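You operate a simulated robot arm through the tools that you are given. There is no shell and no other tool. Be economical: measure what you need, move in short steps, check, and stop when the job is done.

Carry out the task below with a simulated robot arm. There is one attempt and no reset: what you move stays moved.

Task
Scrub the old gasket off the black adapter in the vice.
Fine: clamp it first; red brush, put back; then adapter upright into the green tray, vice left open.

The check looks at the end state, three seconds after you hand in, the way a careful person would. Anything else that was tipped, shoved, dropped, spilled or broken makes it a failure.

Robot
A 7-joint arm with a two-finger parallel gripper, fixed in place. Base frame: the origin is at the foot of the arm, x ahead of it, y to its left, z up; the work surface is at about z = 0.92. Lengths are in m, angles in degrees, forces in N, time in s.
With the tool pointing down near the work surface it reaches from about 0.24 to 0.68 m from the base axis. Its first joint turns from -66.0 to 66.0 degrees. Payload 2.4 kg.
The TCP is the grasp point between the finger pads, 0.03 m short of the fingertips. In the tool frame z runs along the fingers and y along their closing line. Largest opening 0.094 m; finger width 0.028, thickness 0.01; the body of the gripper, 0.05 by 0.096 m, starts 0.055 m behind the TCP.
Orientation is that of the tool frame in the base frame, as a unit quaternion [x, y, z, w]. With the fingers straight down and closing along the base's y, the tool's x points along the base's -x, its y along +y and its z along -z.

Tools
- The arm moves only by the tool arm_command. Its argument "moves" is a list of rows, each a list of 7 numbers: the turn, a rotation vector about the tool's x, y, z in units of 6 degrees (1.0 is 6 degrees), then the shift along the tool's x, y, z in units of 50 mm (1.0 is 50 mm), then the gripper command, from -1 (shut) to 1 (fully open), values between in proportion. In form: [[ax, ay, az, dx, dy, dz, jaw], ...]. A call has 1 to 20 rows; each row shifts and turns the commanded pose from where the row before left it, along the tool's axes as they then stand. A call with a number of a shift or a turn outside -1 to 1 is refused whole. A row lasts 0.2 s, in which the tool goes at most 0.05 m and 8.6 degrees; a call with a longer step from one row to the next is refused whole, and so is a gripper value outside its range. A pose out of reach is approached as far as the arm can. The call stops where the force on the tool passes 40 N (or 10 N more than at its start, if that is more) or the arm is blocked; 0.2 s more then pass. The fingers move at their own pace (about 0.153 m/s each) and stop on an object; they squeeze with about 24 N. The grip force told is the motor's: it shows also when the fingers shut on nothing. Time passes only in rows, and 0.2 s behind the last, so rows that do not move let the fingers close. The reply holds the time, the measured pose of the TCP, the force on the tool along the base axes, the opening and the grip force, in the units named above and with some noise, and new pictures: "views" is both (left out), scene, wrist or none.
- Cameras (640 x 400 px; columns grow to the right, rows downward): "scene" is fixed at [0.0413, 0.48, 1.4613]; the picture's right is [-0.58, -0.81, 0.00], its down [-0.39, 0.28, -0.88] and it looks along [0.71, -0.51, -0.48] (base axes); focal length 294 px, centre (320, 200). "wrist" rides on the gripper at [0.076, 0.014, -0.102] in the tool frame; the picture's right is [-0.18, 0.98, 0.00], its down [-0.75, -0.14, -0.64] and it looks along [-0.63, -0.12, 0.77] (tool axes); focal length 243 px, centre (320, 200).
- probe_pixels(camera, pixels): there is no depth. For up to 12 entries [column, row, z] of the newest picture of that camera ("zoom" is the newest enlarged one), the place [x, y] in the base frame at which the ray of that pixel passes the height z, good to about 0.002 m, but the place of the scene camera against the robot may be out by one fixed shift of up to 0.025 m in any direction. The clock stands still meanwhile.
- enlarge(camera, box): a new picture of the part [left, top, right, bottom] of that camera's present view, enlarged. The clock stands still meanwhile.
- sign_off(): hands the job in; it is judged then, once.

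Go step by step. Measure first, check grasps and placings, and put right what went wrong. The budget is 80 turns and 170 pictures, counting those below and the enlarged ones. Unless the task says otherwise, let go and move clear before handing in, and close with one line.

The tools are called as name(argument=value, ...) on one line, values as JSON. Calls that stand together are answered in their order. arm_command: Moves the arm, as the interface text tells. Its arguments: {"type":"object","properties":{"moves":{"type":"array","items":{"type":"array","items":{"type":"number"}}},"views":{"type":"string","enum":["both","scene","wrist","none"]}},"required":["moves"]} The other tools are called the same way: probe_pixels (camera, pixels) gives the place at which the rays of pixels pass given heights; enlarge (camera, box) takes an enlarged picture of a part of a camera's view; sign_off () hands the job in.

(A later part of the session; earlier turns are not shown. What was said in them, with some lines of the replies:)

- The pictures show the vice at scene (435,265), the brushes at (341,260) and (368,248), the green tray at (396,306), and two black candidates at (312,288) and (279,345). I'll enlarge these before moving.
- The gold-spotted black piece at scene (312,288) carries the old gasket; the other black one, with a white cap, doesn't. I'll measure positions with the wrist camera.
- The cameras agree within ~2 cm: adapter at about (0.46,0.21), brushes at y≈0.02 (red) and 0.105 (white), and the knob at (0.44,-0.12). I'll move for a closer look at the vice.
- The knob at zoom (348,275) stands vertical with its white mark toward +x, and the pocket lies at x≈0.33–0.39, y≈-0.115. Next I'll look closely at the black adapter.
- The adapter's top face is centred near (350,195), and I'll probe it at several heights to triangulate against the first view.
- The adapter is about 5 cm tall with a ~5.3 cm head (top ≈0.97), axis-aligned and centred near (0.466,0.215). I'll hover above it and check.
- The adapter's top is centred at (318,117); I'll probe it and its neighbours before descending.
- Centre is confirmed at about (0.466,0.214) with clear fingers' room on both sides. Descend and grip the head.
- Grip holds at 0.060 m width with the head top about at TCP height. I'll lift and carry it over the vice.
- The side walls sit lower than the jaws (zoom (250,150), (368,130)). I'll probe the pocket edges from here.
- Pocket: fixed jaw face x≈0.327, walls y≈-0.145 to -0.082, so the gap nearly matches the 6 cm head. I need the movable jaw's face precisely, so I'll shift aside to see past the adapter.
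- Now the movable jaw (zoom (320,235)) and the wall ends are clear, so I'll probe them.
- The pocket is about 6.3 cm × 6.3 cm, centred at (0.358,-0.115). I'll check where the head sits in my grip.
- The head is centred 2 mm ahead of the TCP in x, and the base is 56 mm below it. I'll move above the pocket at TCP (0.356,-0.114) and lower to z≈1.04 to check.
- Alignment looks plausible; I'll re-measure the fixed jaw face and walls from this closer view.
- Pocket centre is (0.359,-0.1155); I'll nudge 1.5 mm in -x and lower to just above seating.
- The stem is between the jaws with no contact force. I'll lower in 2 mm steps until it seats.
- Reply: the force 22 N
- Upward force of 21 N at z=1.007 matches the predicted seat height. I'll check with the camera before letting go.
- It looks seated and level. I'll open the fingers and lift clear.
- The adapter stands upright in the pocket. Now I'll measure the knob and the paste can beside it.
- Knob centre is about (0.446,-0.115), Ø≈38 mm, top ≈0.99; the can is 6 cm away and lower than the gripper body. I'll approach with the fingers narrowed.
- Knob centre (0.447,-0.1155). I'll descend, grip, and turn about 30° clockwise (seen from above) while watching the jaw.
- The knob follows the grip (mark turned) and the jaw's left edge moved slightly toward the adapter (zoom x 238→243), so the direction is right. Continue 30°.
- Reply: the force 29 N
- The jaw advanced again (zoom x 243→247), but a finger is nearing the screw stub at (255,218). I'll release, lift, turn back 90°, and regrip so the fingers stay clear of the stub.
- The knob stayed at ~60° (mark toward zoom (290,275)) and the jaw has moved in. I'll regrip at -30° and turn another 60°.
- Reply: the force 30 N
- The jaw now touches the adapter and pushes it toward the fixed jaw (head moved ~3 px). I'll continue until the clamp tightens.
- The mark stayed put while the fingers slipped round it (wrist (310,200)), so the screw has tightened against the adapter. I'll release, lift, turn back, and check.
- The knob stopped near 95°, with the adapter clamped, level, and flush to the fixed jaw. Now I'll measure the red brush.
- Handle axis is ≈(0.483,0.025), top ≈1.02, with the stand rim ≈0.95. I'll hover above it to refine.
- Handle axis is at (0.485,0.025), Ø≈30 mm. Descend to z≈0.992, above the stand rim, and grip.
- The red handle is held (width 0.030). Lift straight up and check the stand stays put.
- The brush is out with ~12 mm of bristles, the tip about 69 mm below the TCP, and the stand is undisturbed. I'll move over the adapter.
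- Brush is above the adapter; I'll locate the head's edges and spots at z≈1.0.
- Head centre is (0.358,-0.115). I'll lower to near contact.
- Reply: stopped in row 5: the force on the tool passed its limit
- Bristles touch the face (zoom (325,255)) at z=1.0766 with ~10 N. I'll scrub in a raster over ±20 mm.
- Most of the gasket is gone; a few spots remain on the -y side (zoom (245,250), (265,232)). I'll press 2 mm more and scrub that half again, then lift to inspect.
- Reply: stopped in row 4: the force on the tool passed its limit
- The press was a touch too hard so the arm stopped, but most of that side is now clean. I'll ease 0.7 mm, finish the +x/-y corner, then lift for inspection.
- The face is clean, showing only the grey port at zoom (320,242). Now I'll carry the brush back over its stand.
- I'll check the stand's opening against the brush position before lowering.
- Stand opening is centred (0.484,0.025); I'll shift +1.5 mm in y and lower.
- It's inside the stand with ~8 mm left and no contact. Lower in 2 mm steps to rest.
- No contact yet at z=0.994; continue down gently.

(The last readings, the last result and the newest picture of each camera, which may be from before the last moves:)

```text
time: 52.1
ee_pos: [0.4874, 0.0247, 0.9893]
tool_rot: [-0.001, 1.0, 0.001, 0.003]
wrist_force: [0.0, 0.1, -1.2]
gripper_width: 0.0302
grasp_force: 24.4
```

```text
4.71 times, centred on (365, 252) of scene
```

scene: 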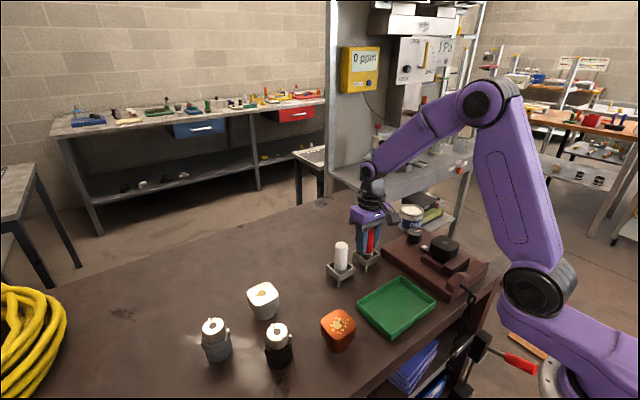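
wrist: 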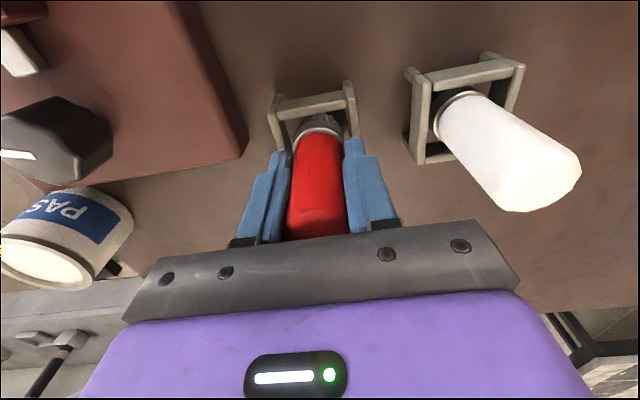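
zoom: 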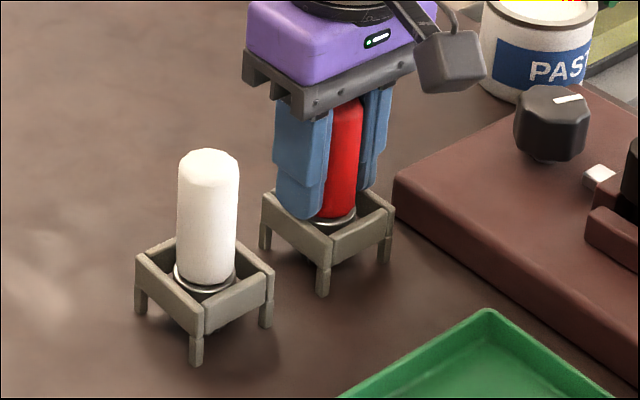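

The ring now sits at (335,220), same as before the lift. One last 1 mm, then release and lift.

arm_command(moves=[[0, 0, 0, 0, 0, 0.025, -1], [0, 0, 0, 0, 0, 0, -1], [0, 0, 0, 0, 0, 0, -0.1], [0, 0, 0, 0, 0, 0, 0.1], [0, 0, 0, 0, 0, 0, 0.1], [0, 0, 0, 0, 0, -0.4, 0.1], [0, 0, 0, 0, 0, -0.8, 0.3], [0, 0, 0, 0, 0, -0.9, 0.3], [0, 0, 0, 0, 0, -0.9, 0.3], [0, 0, 0, 0, 0, 0, 0.3]])

enlarge(camera="scene", box=[320, 210, 410, 295])

```text
time: 54.3
ee_pos: [0.4864, 0.0261, 1.1365]
tool_rot: [0.0, 1.0, 0.0, 0.003]
wrist_force: [0.2, -0.2, 1.5]
gripper_width: 0.0611
grasp_force: 0.0
```

scene: 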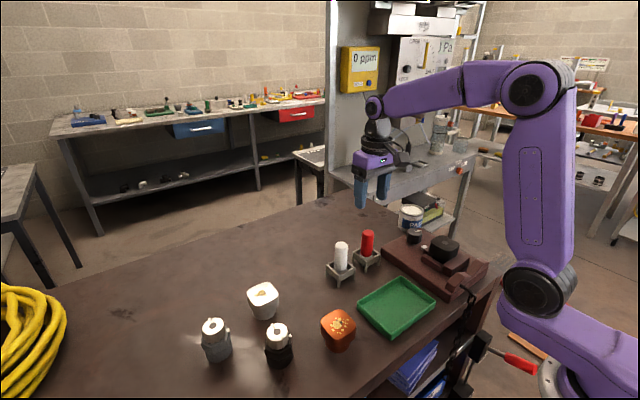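
wrist: 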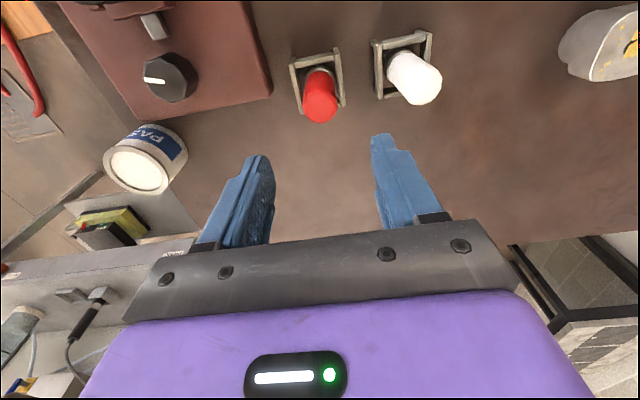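

```text
4.71 times, centred on (365, 252) of scene
```

zoom: 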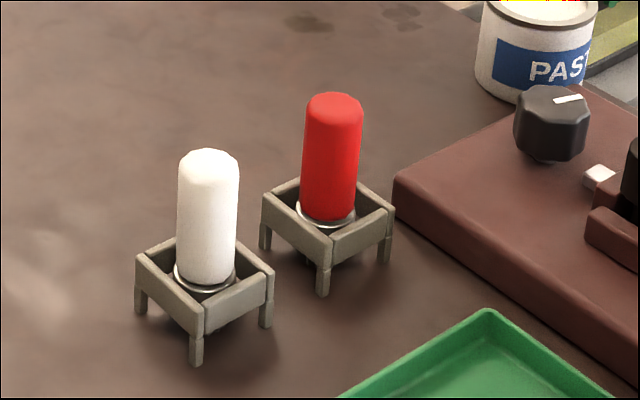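

The red brush stands back in its stand as before. Next I'll return to the knob, grip it at +48°, and unscrew it.

arm_command(moves=[[0, 0, 0, 0.263, -0.943, 0, 0.3], [0, 0, 0, 0.263, -0.943, 0, 0.3], [0, 0, 0, 0.263, -0.943, 0, 0.3], [0, 0, 1, 0, 0, 0.5, 0.3], [0, 0, 1, 0, 0, 0.5, 0.3], [0, 0, 1, 0, 0, 0.5, 0.3], [0, 0, 1, 0, 0, 0.25, 0.3], [0, 0, 1, 0, 0, 0, 0.3], [0, 0, 1, 0, 0, 0, 0.3], [0, 0, 1, 0, 0, 0, 0.3], [0, 0, 1, 0, 0, 0, 0.3], [0, 0, 0, 0, 0, 0, 0.3]])

enlarge(camera="wrist", box=[220, 60, 420, 220])

```text
time: 56.9
ee_pos: [0.4473, -0.1161, 1.0504]
tool_rot: [0.408, 0.913, 0.003, 0.002]
wrist_force: [-0.4, 0.5, -0.5]
gripper_width: 0.0612
grasp_force: 0.1
```

scene: 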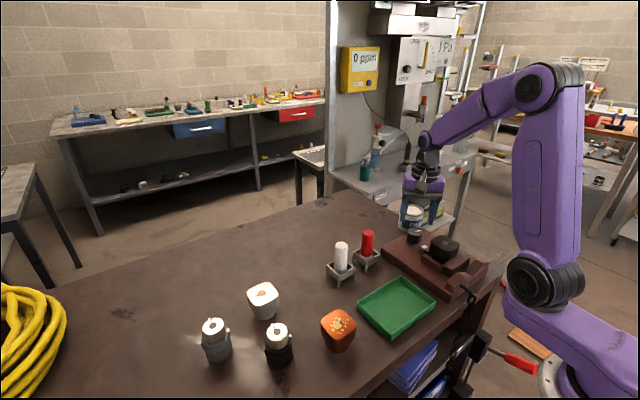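
wrist: 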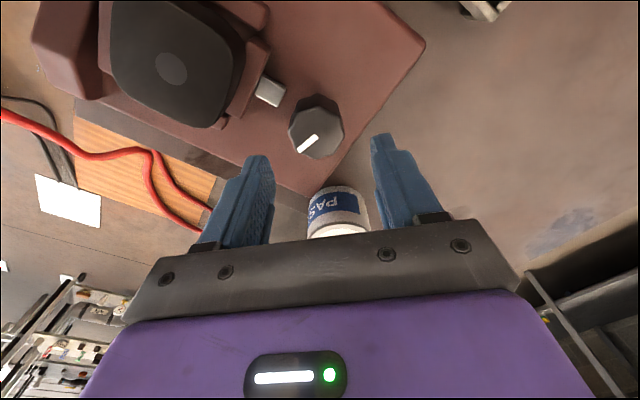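

```text
2.50 times, centred on (320, 140) of wrist
```

zoom: 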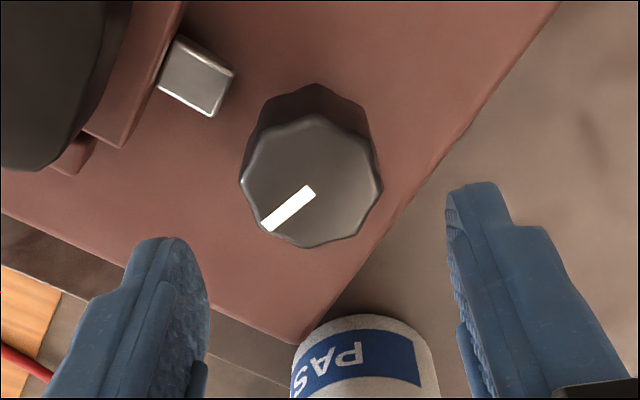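

Clear path down to the knob (zoom (310,180)). Descend, grip, and turn counter-clockwise 48° first.

arm_command(moves=[[0, 0, 0, 0, 0, 0.6, 0.3], [0, 0, 0, 0, 0, 0.63, 0.3], [0, 0, 0, 0, 0, 0, 0.3], [0, 0, 0, 0, 0, 0, -1], [0, 0, 0, 0, 0, 0, -1], [0, 0, 0, 0, 0, 0, -1], [0, 0, -1, 0, 0, 0, -1], [0, 0, -1, 0, 0, 0, -1], [0, 0, -1, 0, 0, 0, -1], [0, 0, -1, 0, 0, 0, -1], [0, 0, -1, 0, 0, 0, -1], [0, 0, -1, 0, 0, 0, -1], [0, 0, -1, 0, 0, 0, -1], [0, 0, -1, 0, 0, 0, -1], [0, 0, 0, 0, 0, 0, -1]])

enlarge(camera="scene", box=[390, 205, 480, 280])

```text
time: 60.1
ee_pos: [0.4476, -0.1155, 0.9876]
tool_rot: [-0.001, 1.0, 0.002, 0.001]
wrist_force: [-3.8, -5.9, -38.7]
gripper_width: 0.0399
grasp_force: 45.5
```

scene: 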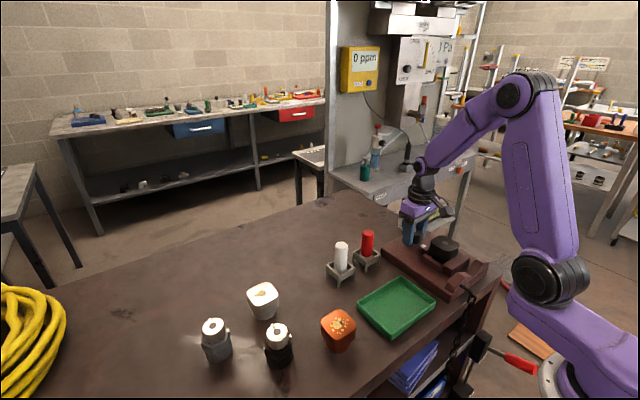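
wrist: 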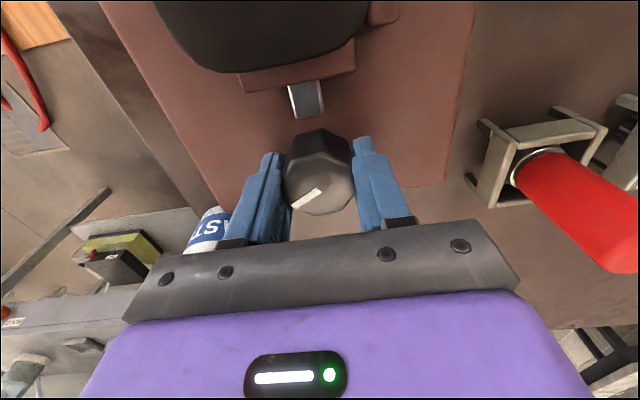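

```text
5.33 times, centred on (435, 242) of scene
```

zoom: 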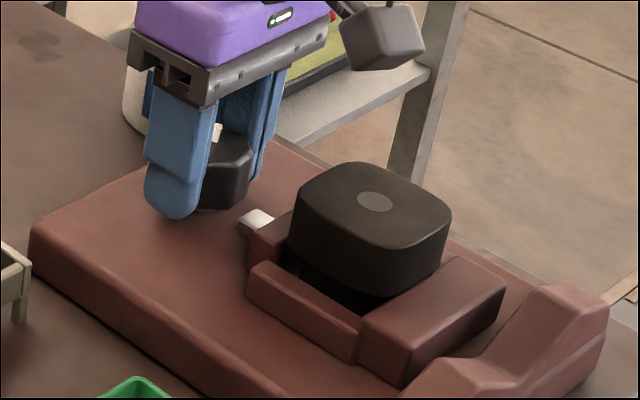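

The knob is turning and the jaw is backing off (zoom (265,235)). There's a vertical pull of -39 N, so I'll ease 1 mm down while turning another 48°.

arm_command(moves=[[0, 0, 0, 0, 0, 0.03, -1], [0, 0, -1, 0, 0, 0, -1], [0, 0, -1, 0, 0, 0, -1], [0, 0, -1, 0, 0, 0, -1], [0, 0, -1, 0, 0, 0, -1], [0, 0, -1, 0, 0, 0, -1], [0, 0, -1, 0, 0, 0, -1], [0, 0, -1, 0, 0, 0, -1], [0, 0, -1, 0, 0, 0, -1], [0, 0, 0, 0, 0, 0, -1]])

enlarge(camera="scene", box=[390, 205, 480, 280])

```text
time: 62.3
ee_pos: [0.4474, -0.1137, 0.9881]
tool_rot: [-0.409, 0.912, 0.002, 0.002]
wrist_force: [-10.5, 20.6, 11.3]
gripper_width: 0.04
grasp_force: 45.1
```

scene: 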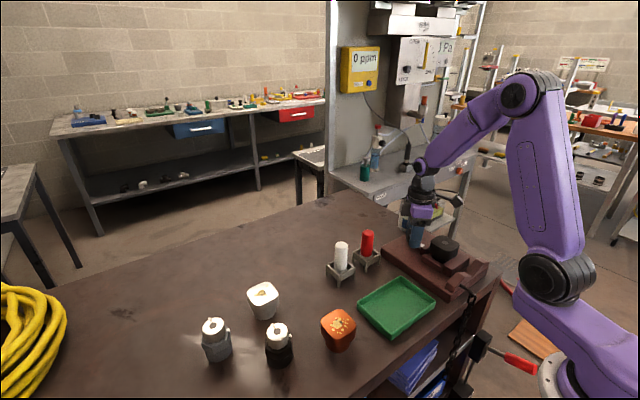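
wrist: 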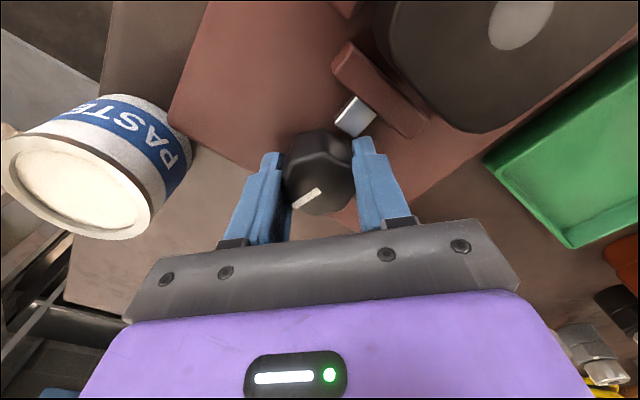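

```text
5.33 times, centred on (435, 242) of scene
```

zoom: 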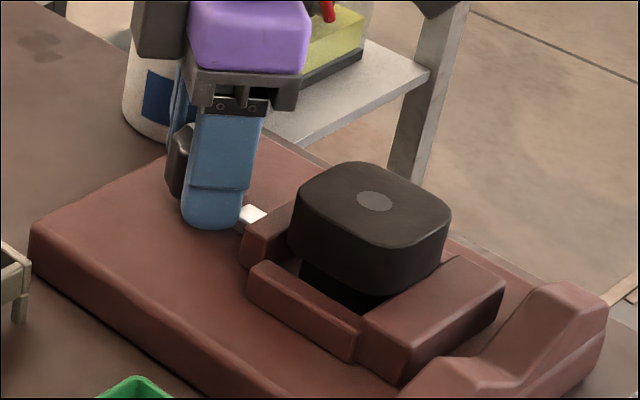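

The vice is open, with a gap between jaw and adapter at zoom (290,230). Release a little, lift, and turn back to straight.

arm_command(moves=[[0, 0, 0, 0, 0, 0, 0.0], [0, 0, 0, 0, 0, -0.2, 0.0], [0, 0, 0, 0, 0, -0.8, 0.2], [0, 0, 1, 0, 0, -0.9, 0.3], [0, 0, 1, 0, 0, -0.9, 0.3], [0, 0, 1, 0, 0, -0.3, 0.3], [0, 0, 1, 0, 0, 0, 0.3], [0, 0, 1, 0, 0, 0, 0.3], [0, 0, 1, 0, 0, 0, 0.3], [0, 0, 1, 0, 0, 0, 0.75], [0, 0, 1, 0, 0, 0, 0.75], [0, 0, 0, 0.9, 0, 0, 0.75], [0, 0, 0, 0.9, 0, 0, 0.75], [0, 0, 0, 0, 0, 0, 0.75]])

enlarge(camera="scene", box=[390, 205, 480, 280])

enlarge(camera="wrist", box=[220, 20, 420, 180])

```text
time: 65.3
ee_pos: [0.3586, -0.1164, 1.1392]
tool_rot: [0.0, 1.0, 0.0, 0.003]
wrist_force: [-0.8, 0.3, 0.0]
gripper_width: 0.0824
grasp_force: 0.0
```

scene: 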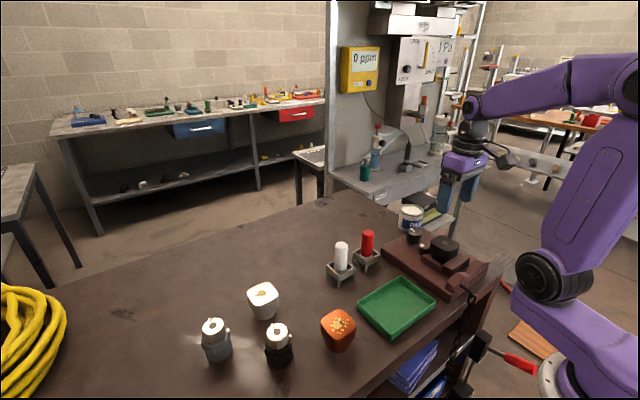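
wrist: 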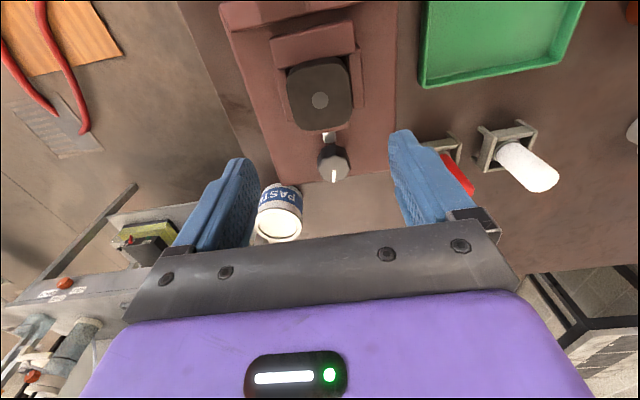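

```text
5.33 times, centred on (435, 242) of scene
```

zoom: 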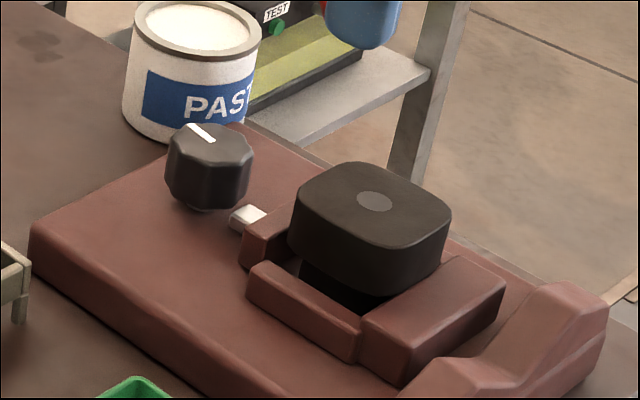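

```text
2.50 times, centred on (320, 100) of wrist
```

zoom: 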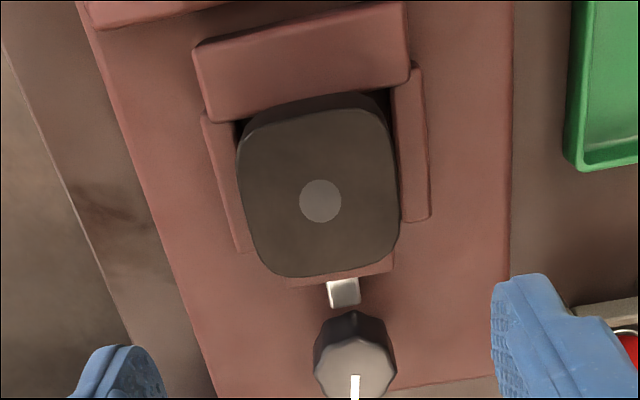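

The knob mark is back at its start and the vice is open. I'll locate the adapter's head and the tray.

probe_pixels(camera="zoom", pixels=[[320, 200, 1.003], [238, 180, 1.003], [400, 215, 1.003], [320, 110, 1.003], [290, 275, 1.003], [565, 155, 0.94], [600, 20, 0.94]])

probe_pixels(camera="wrist", pixels=[[419, 86, 0.94], [560, 63, 0.94], [428, 79, 0.925], [553, 56, 0.925]])

```text
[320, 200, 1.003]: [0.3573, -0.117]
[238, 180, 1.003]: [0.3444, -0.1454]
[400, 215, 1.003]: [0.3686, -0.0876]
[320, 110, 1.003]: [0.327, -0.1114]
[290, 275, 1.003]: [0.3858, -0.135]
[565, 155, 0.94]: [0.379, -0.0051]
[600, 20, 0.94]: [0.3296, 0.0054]
```

```text
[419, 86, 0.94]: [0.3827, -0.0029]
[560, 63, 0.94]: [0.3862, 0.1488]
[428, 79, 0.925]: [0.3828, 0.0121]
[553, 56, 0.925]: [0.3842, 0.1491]
```

Adapter head centre is (0.357,-0.116), right below the TCP. Descend, grip, and lift a little.

arm_command(moves=[[0, 0, 0, 0.02, 0, 0.8, 0.75], [0, 0, 0, 0, 0, 0.8, 0.75], [0, 0, 0, 0, 0, 0.6, 0.75], [0, 0, 0, 0, 0, 0.36, 0.75], [0, 0, 0, 0, 0, 0, 0.75], [0, 0, 0, 0, 0, 0, 0.2], [0, 0, 0, 0, 0, 0, -1], [0, 0, 0, 0, 0, 0, -1], [0, 0, 0, 0, 0, 0, -1]], views="scene")

enlarge(camera="scene", box=[390, 205, 480, 280])

```text
time: 67.3
ee_pos: [0.3568, -0.1168, 1.0117]
tool_rot: [0.0, 1.0, 0.001, 0.004]
wrist_force: [1.0, 0.4, 3.2]
gripper_width: 0.0557
grasp_force: 24.6
```

scene: 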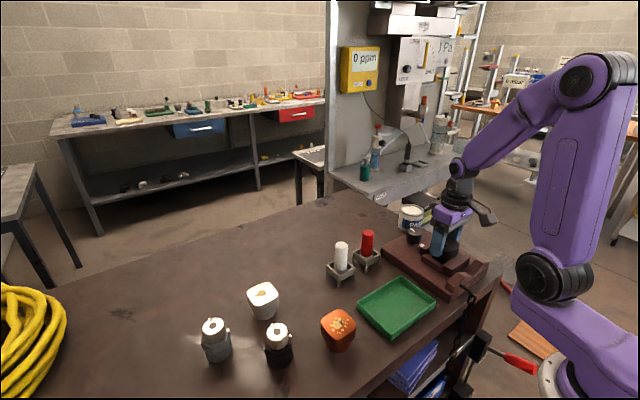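

```text
5.33 times, centred on (435, 242) of scene
```

zoom: 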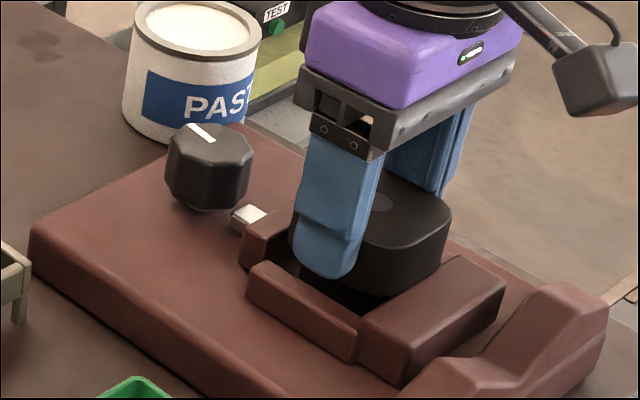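

Held (width 0.056). Lift and carry over the tray centre (~(0.335,0.073)), clear of everything.

arm_command(moves=[[0, 0, 0, 0, 0, -0.3, -1], [0, 0, 0, 0, 0, -0.8, -1], [0, 0, 0, 0, 0, -0.9, -1], [0, 0, 0, 0.11, 0.94, 0, -1], [0, 0, 0, 0.11, 0.94, 0, -1], [0, 0, 0, 0.11, 0.94, 0, -1], [0, 0, 0, 0.11, 0.94, 0, -1], [0, 0, 0, 0, 0, 0.6, -1], [0, 0, 0, 0, 0, 0, -1]])

enlarge(camera="scene", box=[340, 200, 460, 345])

```text
time: 69.3
ee_pos: [0.3342, 0.0695, 1.0822]
tool_rot: [0.001, 1.0, 0.0, 0.003]
wrist_force: [-0.1, 0.6, -4.9]
gripper_width: 0.056
grasp_force: 23.9
```

scene: 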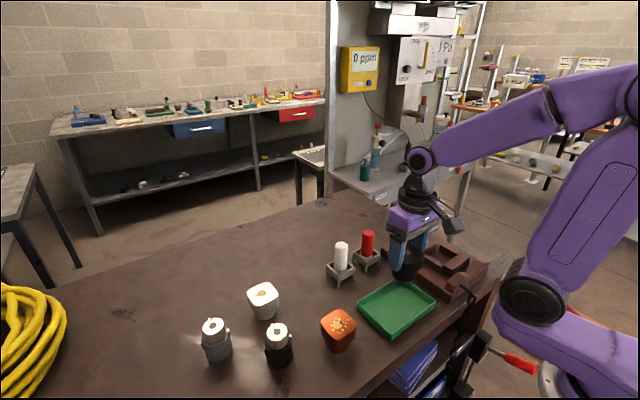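
wrist: 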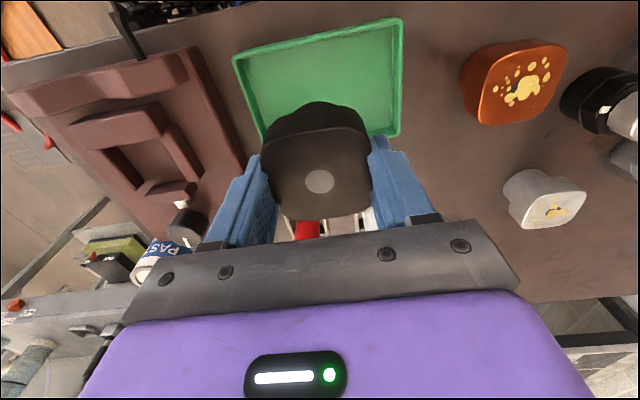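

```text
2.76 times, centred on (400, 272) of scene
```

zoom: 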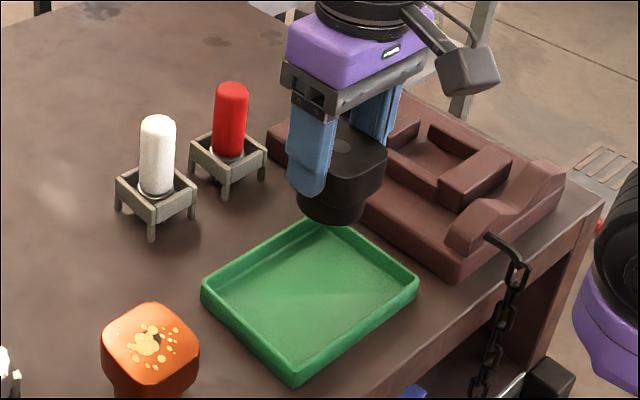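

The adapter hangs level over the tray. I'll verify the tray's bounds from here.

probe_pixels(camera="wrist", pixels=[[234, 60, 0.94], [403, 18, 0.94], [399, 136, 0.94], [262, 137, 0.94], [320, 105, 1.02]])

```text
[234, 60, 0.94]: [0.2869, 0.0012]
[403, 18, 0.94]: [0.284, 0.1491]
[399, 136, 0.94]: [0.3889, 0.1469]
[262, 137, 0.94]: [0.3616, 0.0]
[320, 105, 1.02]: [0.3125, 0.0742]
```

Tray centre is (0.337,0.074), well matched. Lower to just above the floor, then step to contact.

arm_command(moves=[[0, 0, 0, -0.04, 0.08, 0.6, -1], [0, 0, 0, 0, 0, 0.6, -1], [0, 0, 0, 0, 0, 0.4, -1], [0, 0, 0, 0, 0, 0.15, -1], [0, 0, 0, 0, 0, 0.05, -1], [0, 0, 0, 0, 0, 0, -1]], views="none")

enlarge(camera="scene", box=[340, 230, 450, 345])

```text
time: 70.7
ee_pos: [0.3354, 0.0759, 0.9941]
tool_rot: [0.0, 1.0, 0.001, 0.002]
wrist_force: [-0.1, 0.2, -4.7]
gripper_width: 0.056
grasp_force: 24.1
```

```text
3.48 times, centred on (395, 288) of scene
```

zoom: 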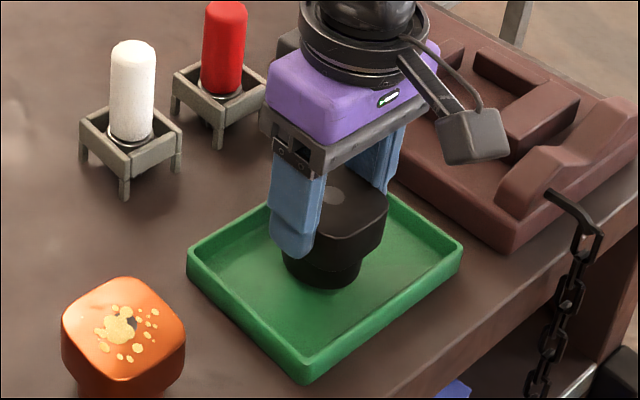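

Just above the tray floor and inside the walls. Lower in 2 mm steps until the weight comes off.

arm_command(moves=[[0, 0, 0, 0, 0, 0.04, -1], [0, 0, 0, 0, 0, 0.04, -1], [0, 0, 0, 0, 0, 0.04, -1], [0, 0, 0, 0, 0, 0.03, -1], [0, 0, 0, 0, 0, 0, -1]], views="none")

```text
time: 71.9
ee_pos: [0.3364, 0.0762, 0.9863]
tool_rot: [0.001, 1.0, 0.001, 0.003]
wrist_force: [0.3, 0.2, -4.2]
gripper_width: 0.056
grasp_force: 23.8
```

arm_command(moves=[[0, 0, 0, 0, 0, 0.03, -1], [0, 0, 0, 0, 0, 0.03, -1], [0, 0, 0, 0, 0, 0, -1]], views="none")

enlarge(camera="scene", box=[360, 250, 430, 330])

```text
time: 72.6
ee_pos: [0.337, 0.077, 0.9854]
tool_rot: [0.0, 1.0, 0.0, 0.003]
wrist_force: [-3.8, -0.6, 12.5]
gripper_width: 0.056
grasp_force: 24.0
stopped in row 3: the force on the tool passed its limit (the readings are from after the stop); the commanded pose is now the measured one
```

```text
5.00 times, centred on (395, 290) of scene
```

zoom: 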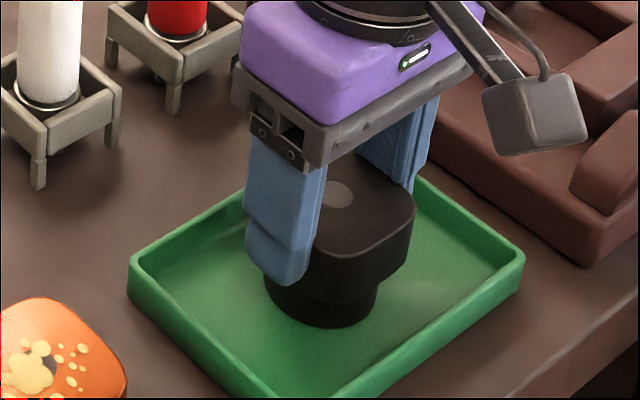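

The adapter has touched the tray floor (force +12 N at z=0.985). Release and lift clear.

arm_command(moves=[[0, 0, 0, 0, 0, 0, 0.3], [0, 0, 0, 0, 0, 0, 0.7], [0, 0, 0, 0, 0, 0, 0.7], [0, 0, 0, 0, 0, -0.4, 0.7], [0, 0, 0, 0, 0, -0.8, 0.7], [0, 0, 0, 0, 0, -0.9, 0.7], [0, 0, 0, 0, 0, -0.9, 0.7], [0, 0, 0, 0, 0, -0.9, 0.7], [0, 0, 0, 0, 0, 0, 0.7]])

enlarge(camera="scene", box=[320, 210, 500, 345])

enlarge(camera="wrist", box=[200, 0, 440, 200])

```text
time: 74.6
ee_pos: [0.3364, 0.0758, 1.1803]
tool_rot: [0.0, 1.0, 0.001, 0.002]
wrist_force: [0.3, -0.6, 0.0]
gripper_width: 0.0798
grasp_force: 0.0
```

scene: 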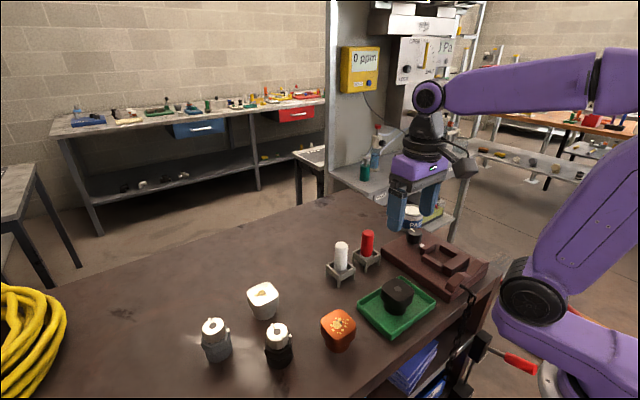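
wrist: 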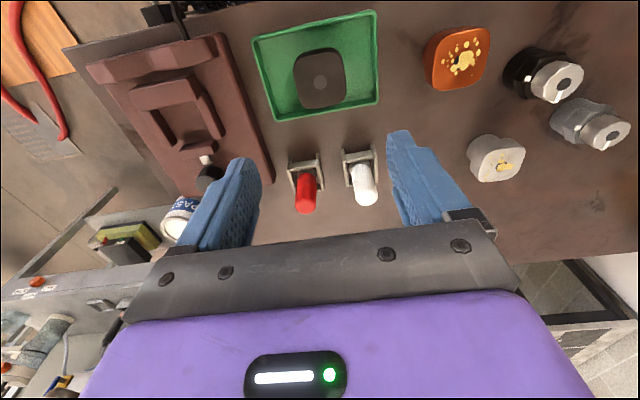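

```text
2.96 times, centred on (410, 278) of scene
```

zoom: 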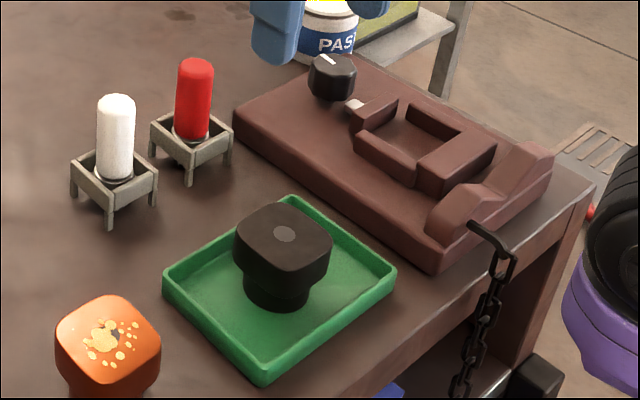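

```text
2.00 times, centred on (320, 100) of wrist
```

zoom: 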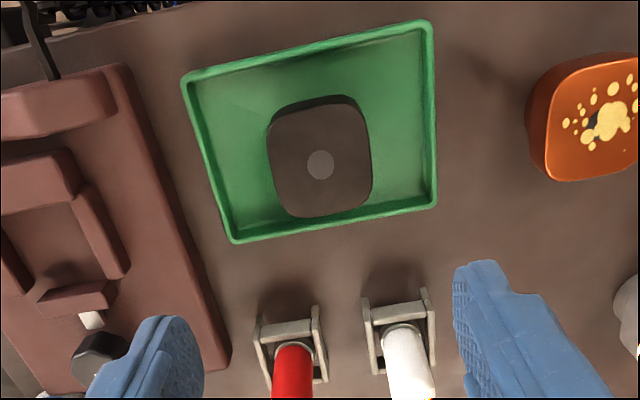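

The cleaned adapter stands upright in the tray at zoom (282,255). The vice is open and empty, the red brush is in its stand, and nothing else has moved, so I'm handing in.

sign_off()

```text
The job is handed in.
```

The black adapter was clamped in the vice and scrubbed clean with the red brush. It now stands upright in the green tray, with the brush back in its stand and the vice left open.
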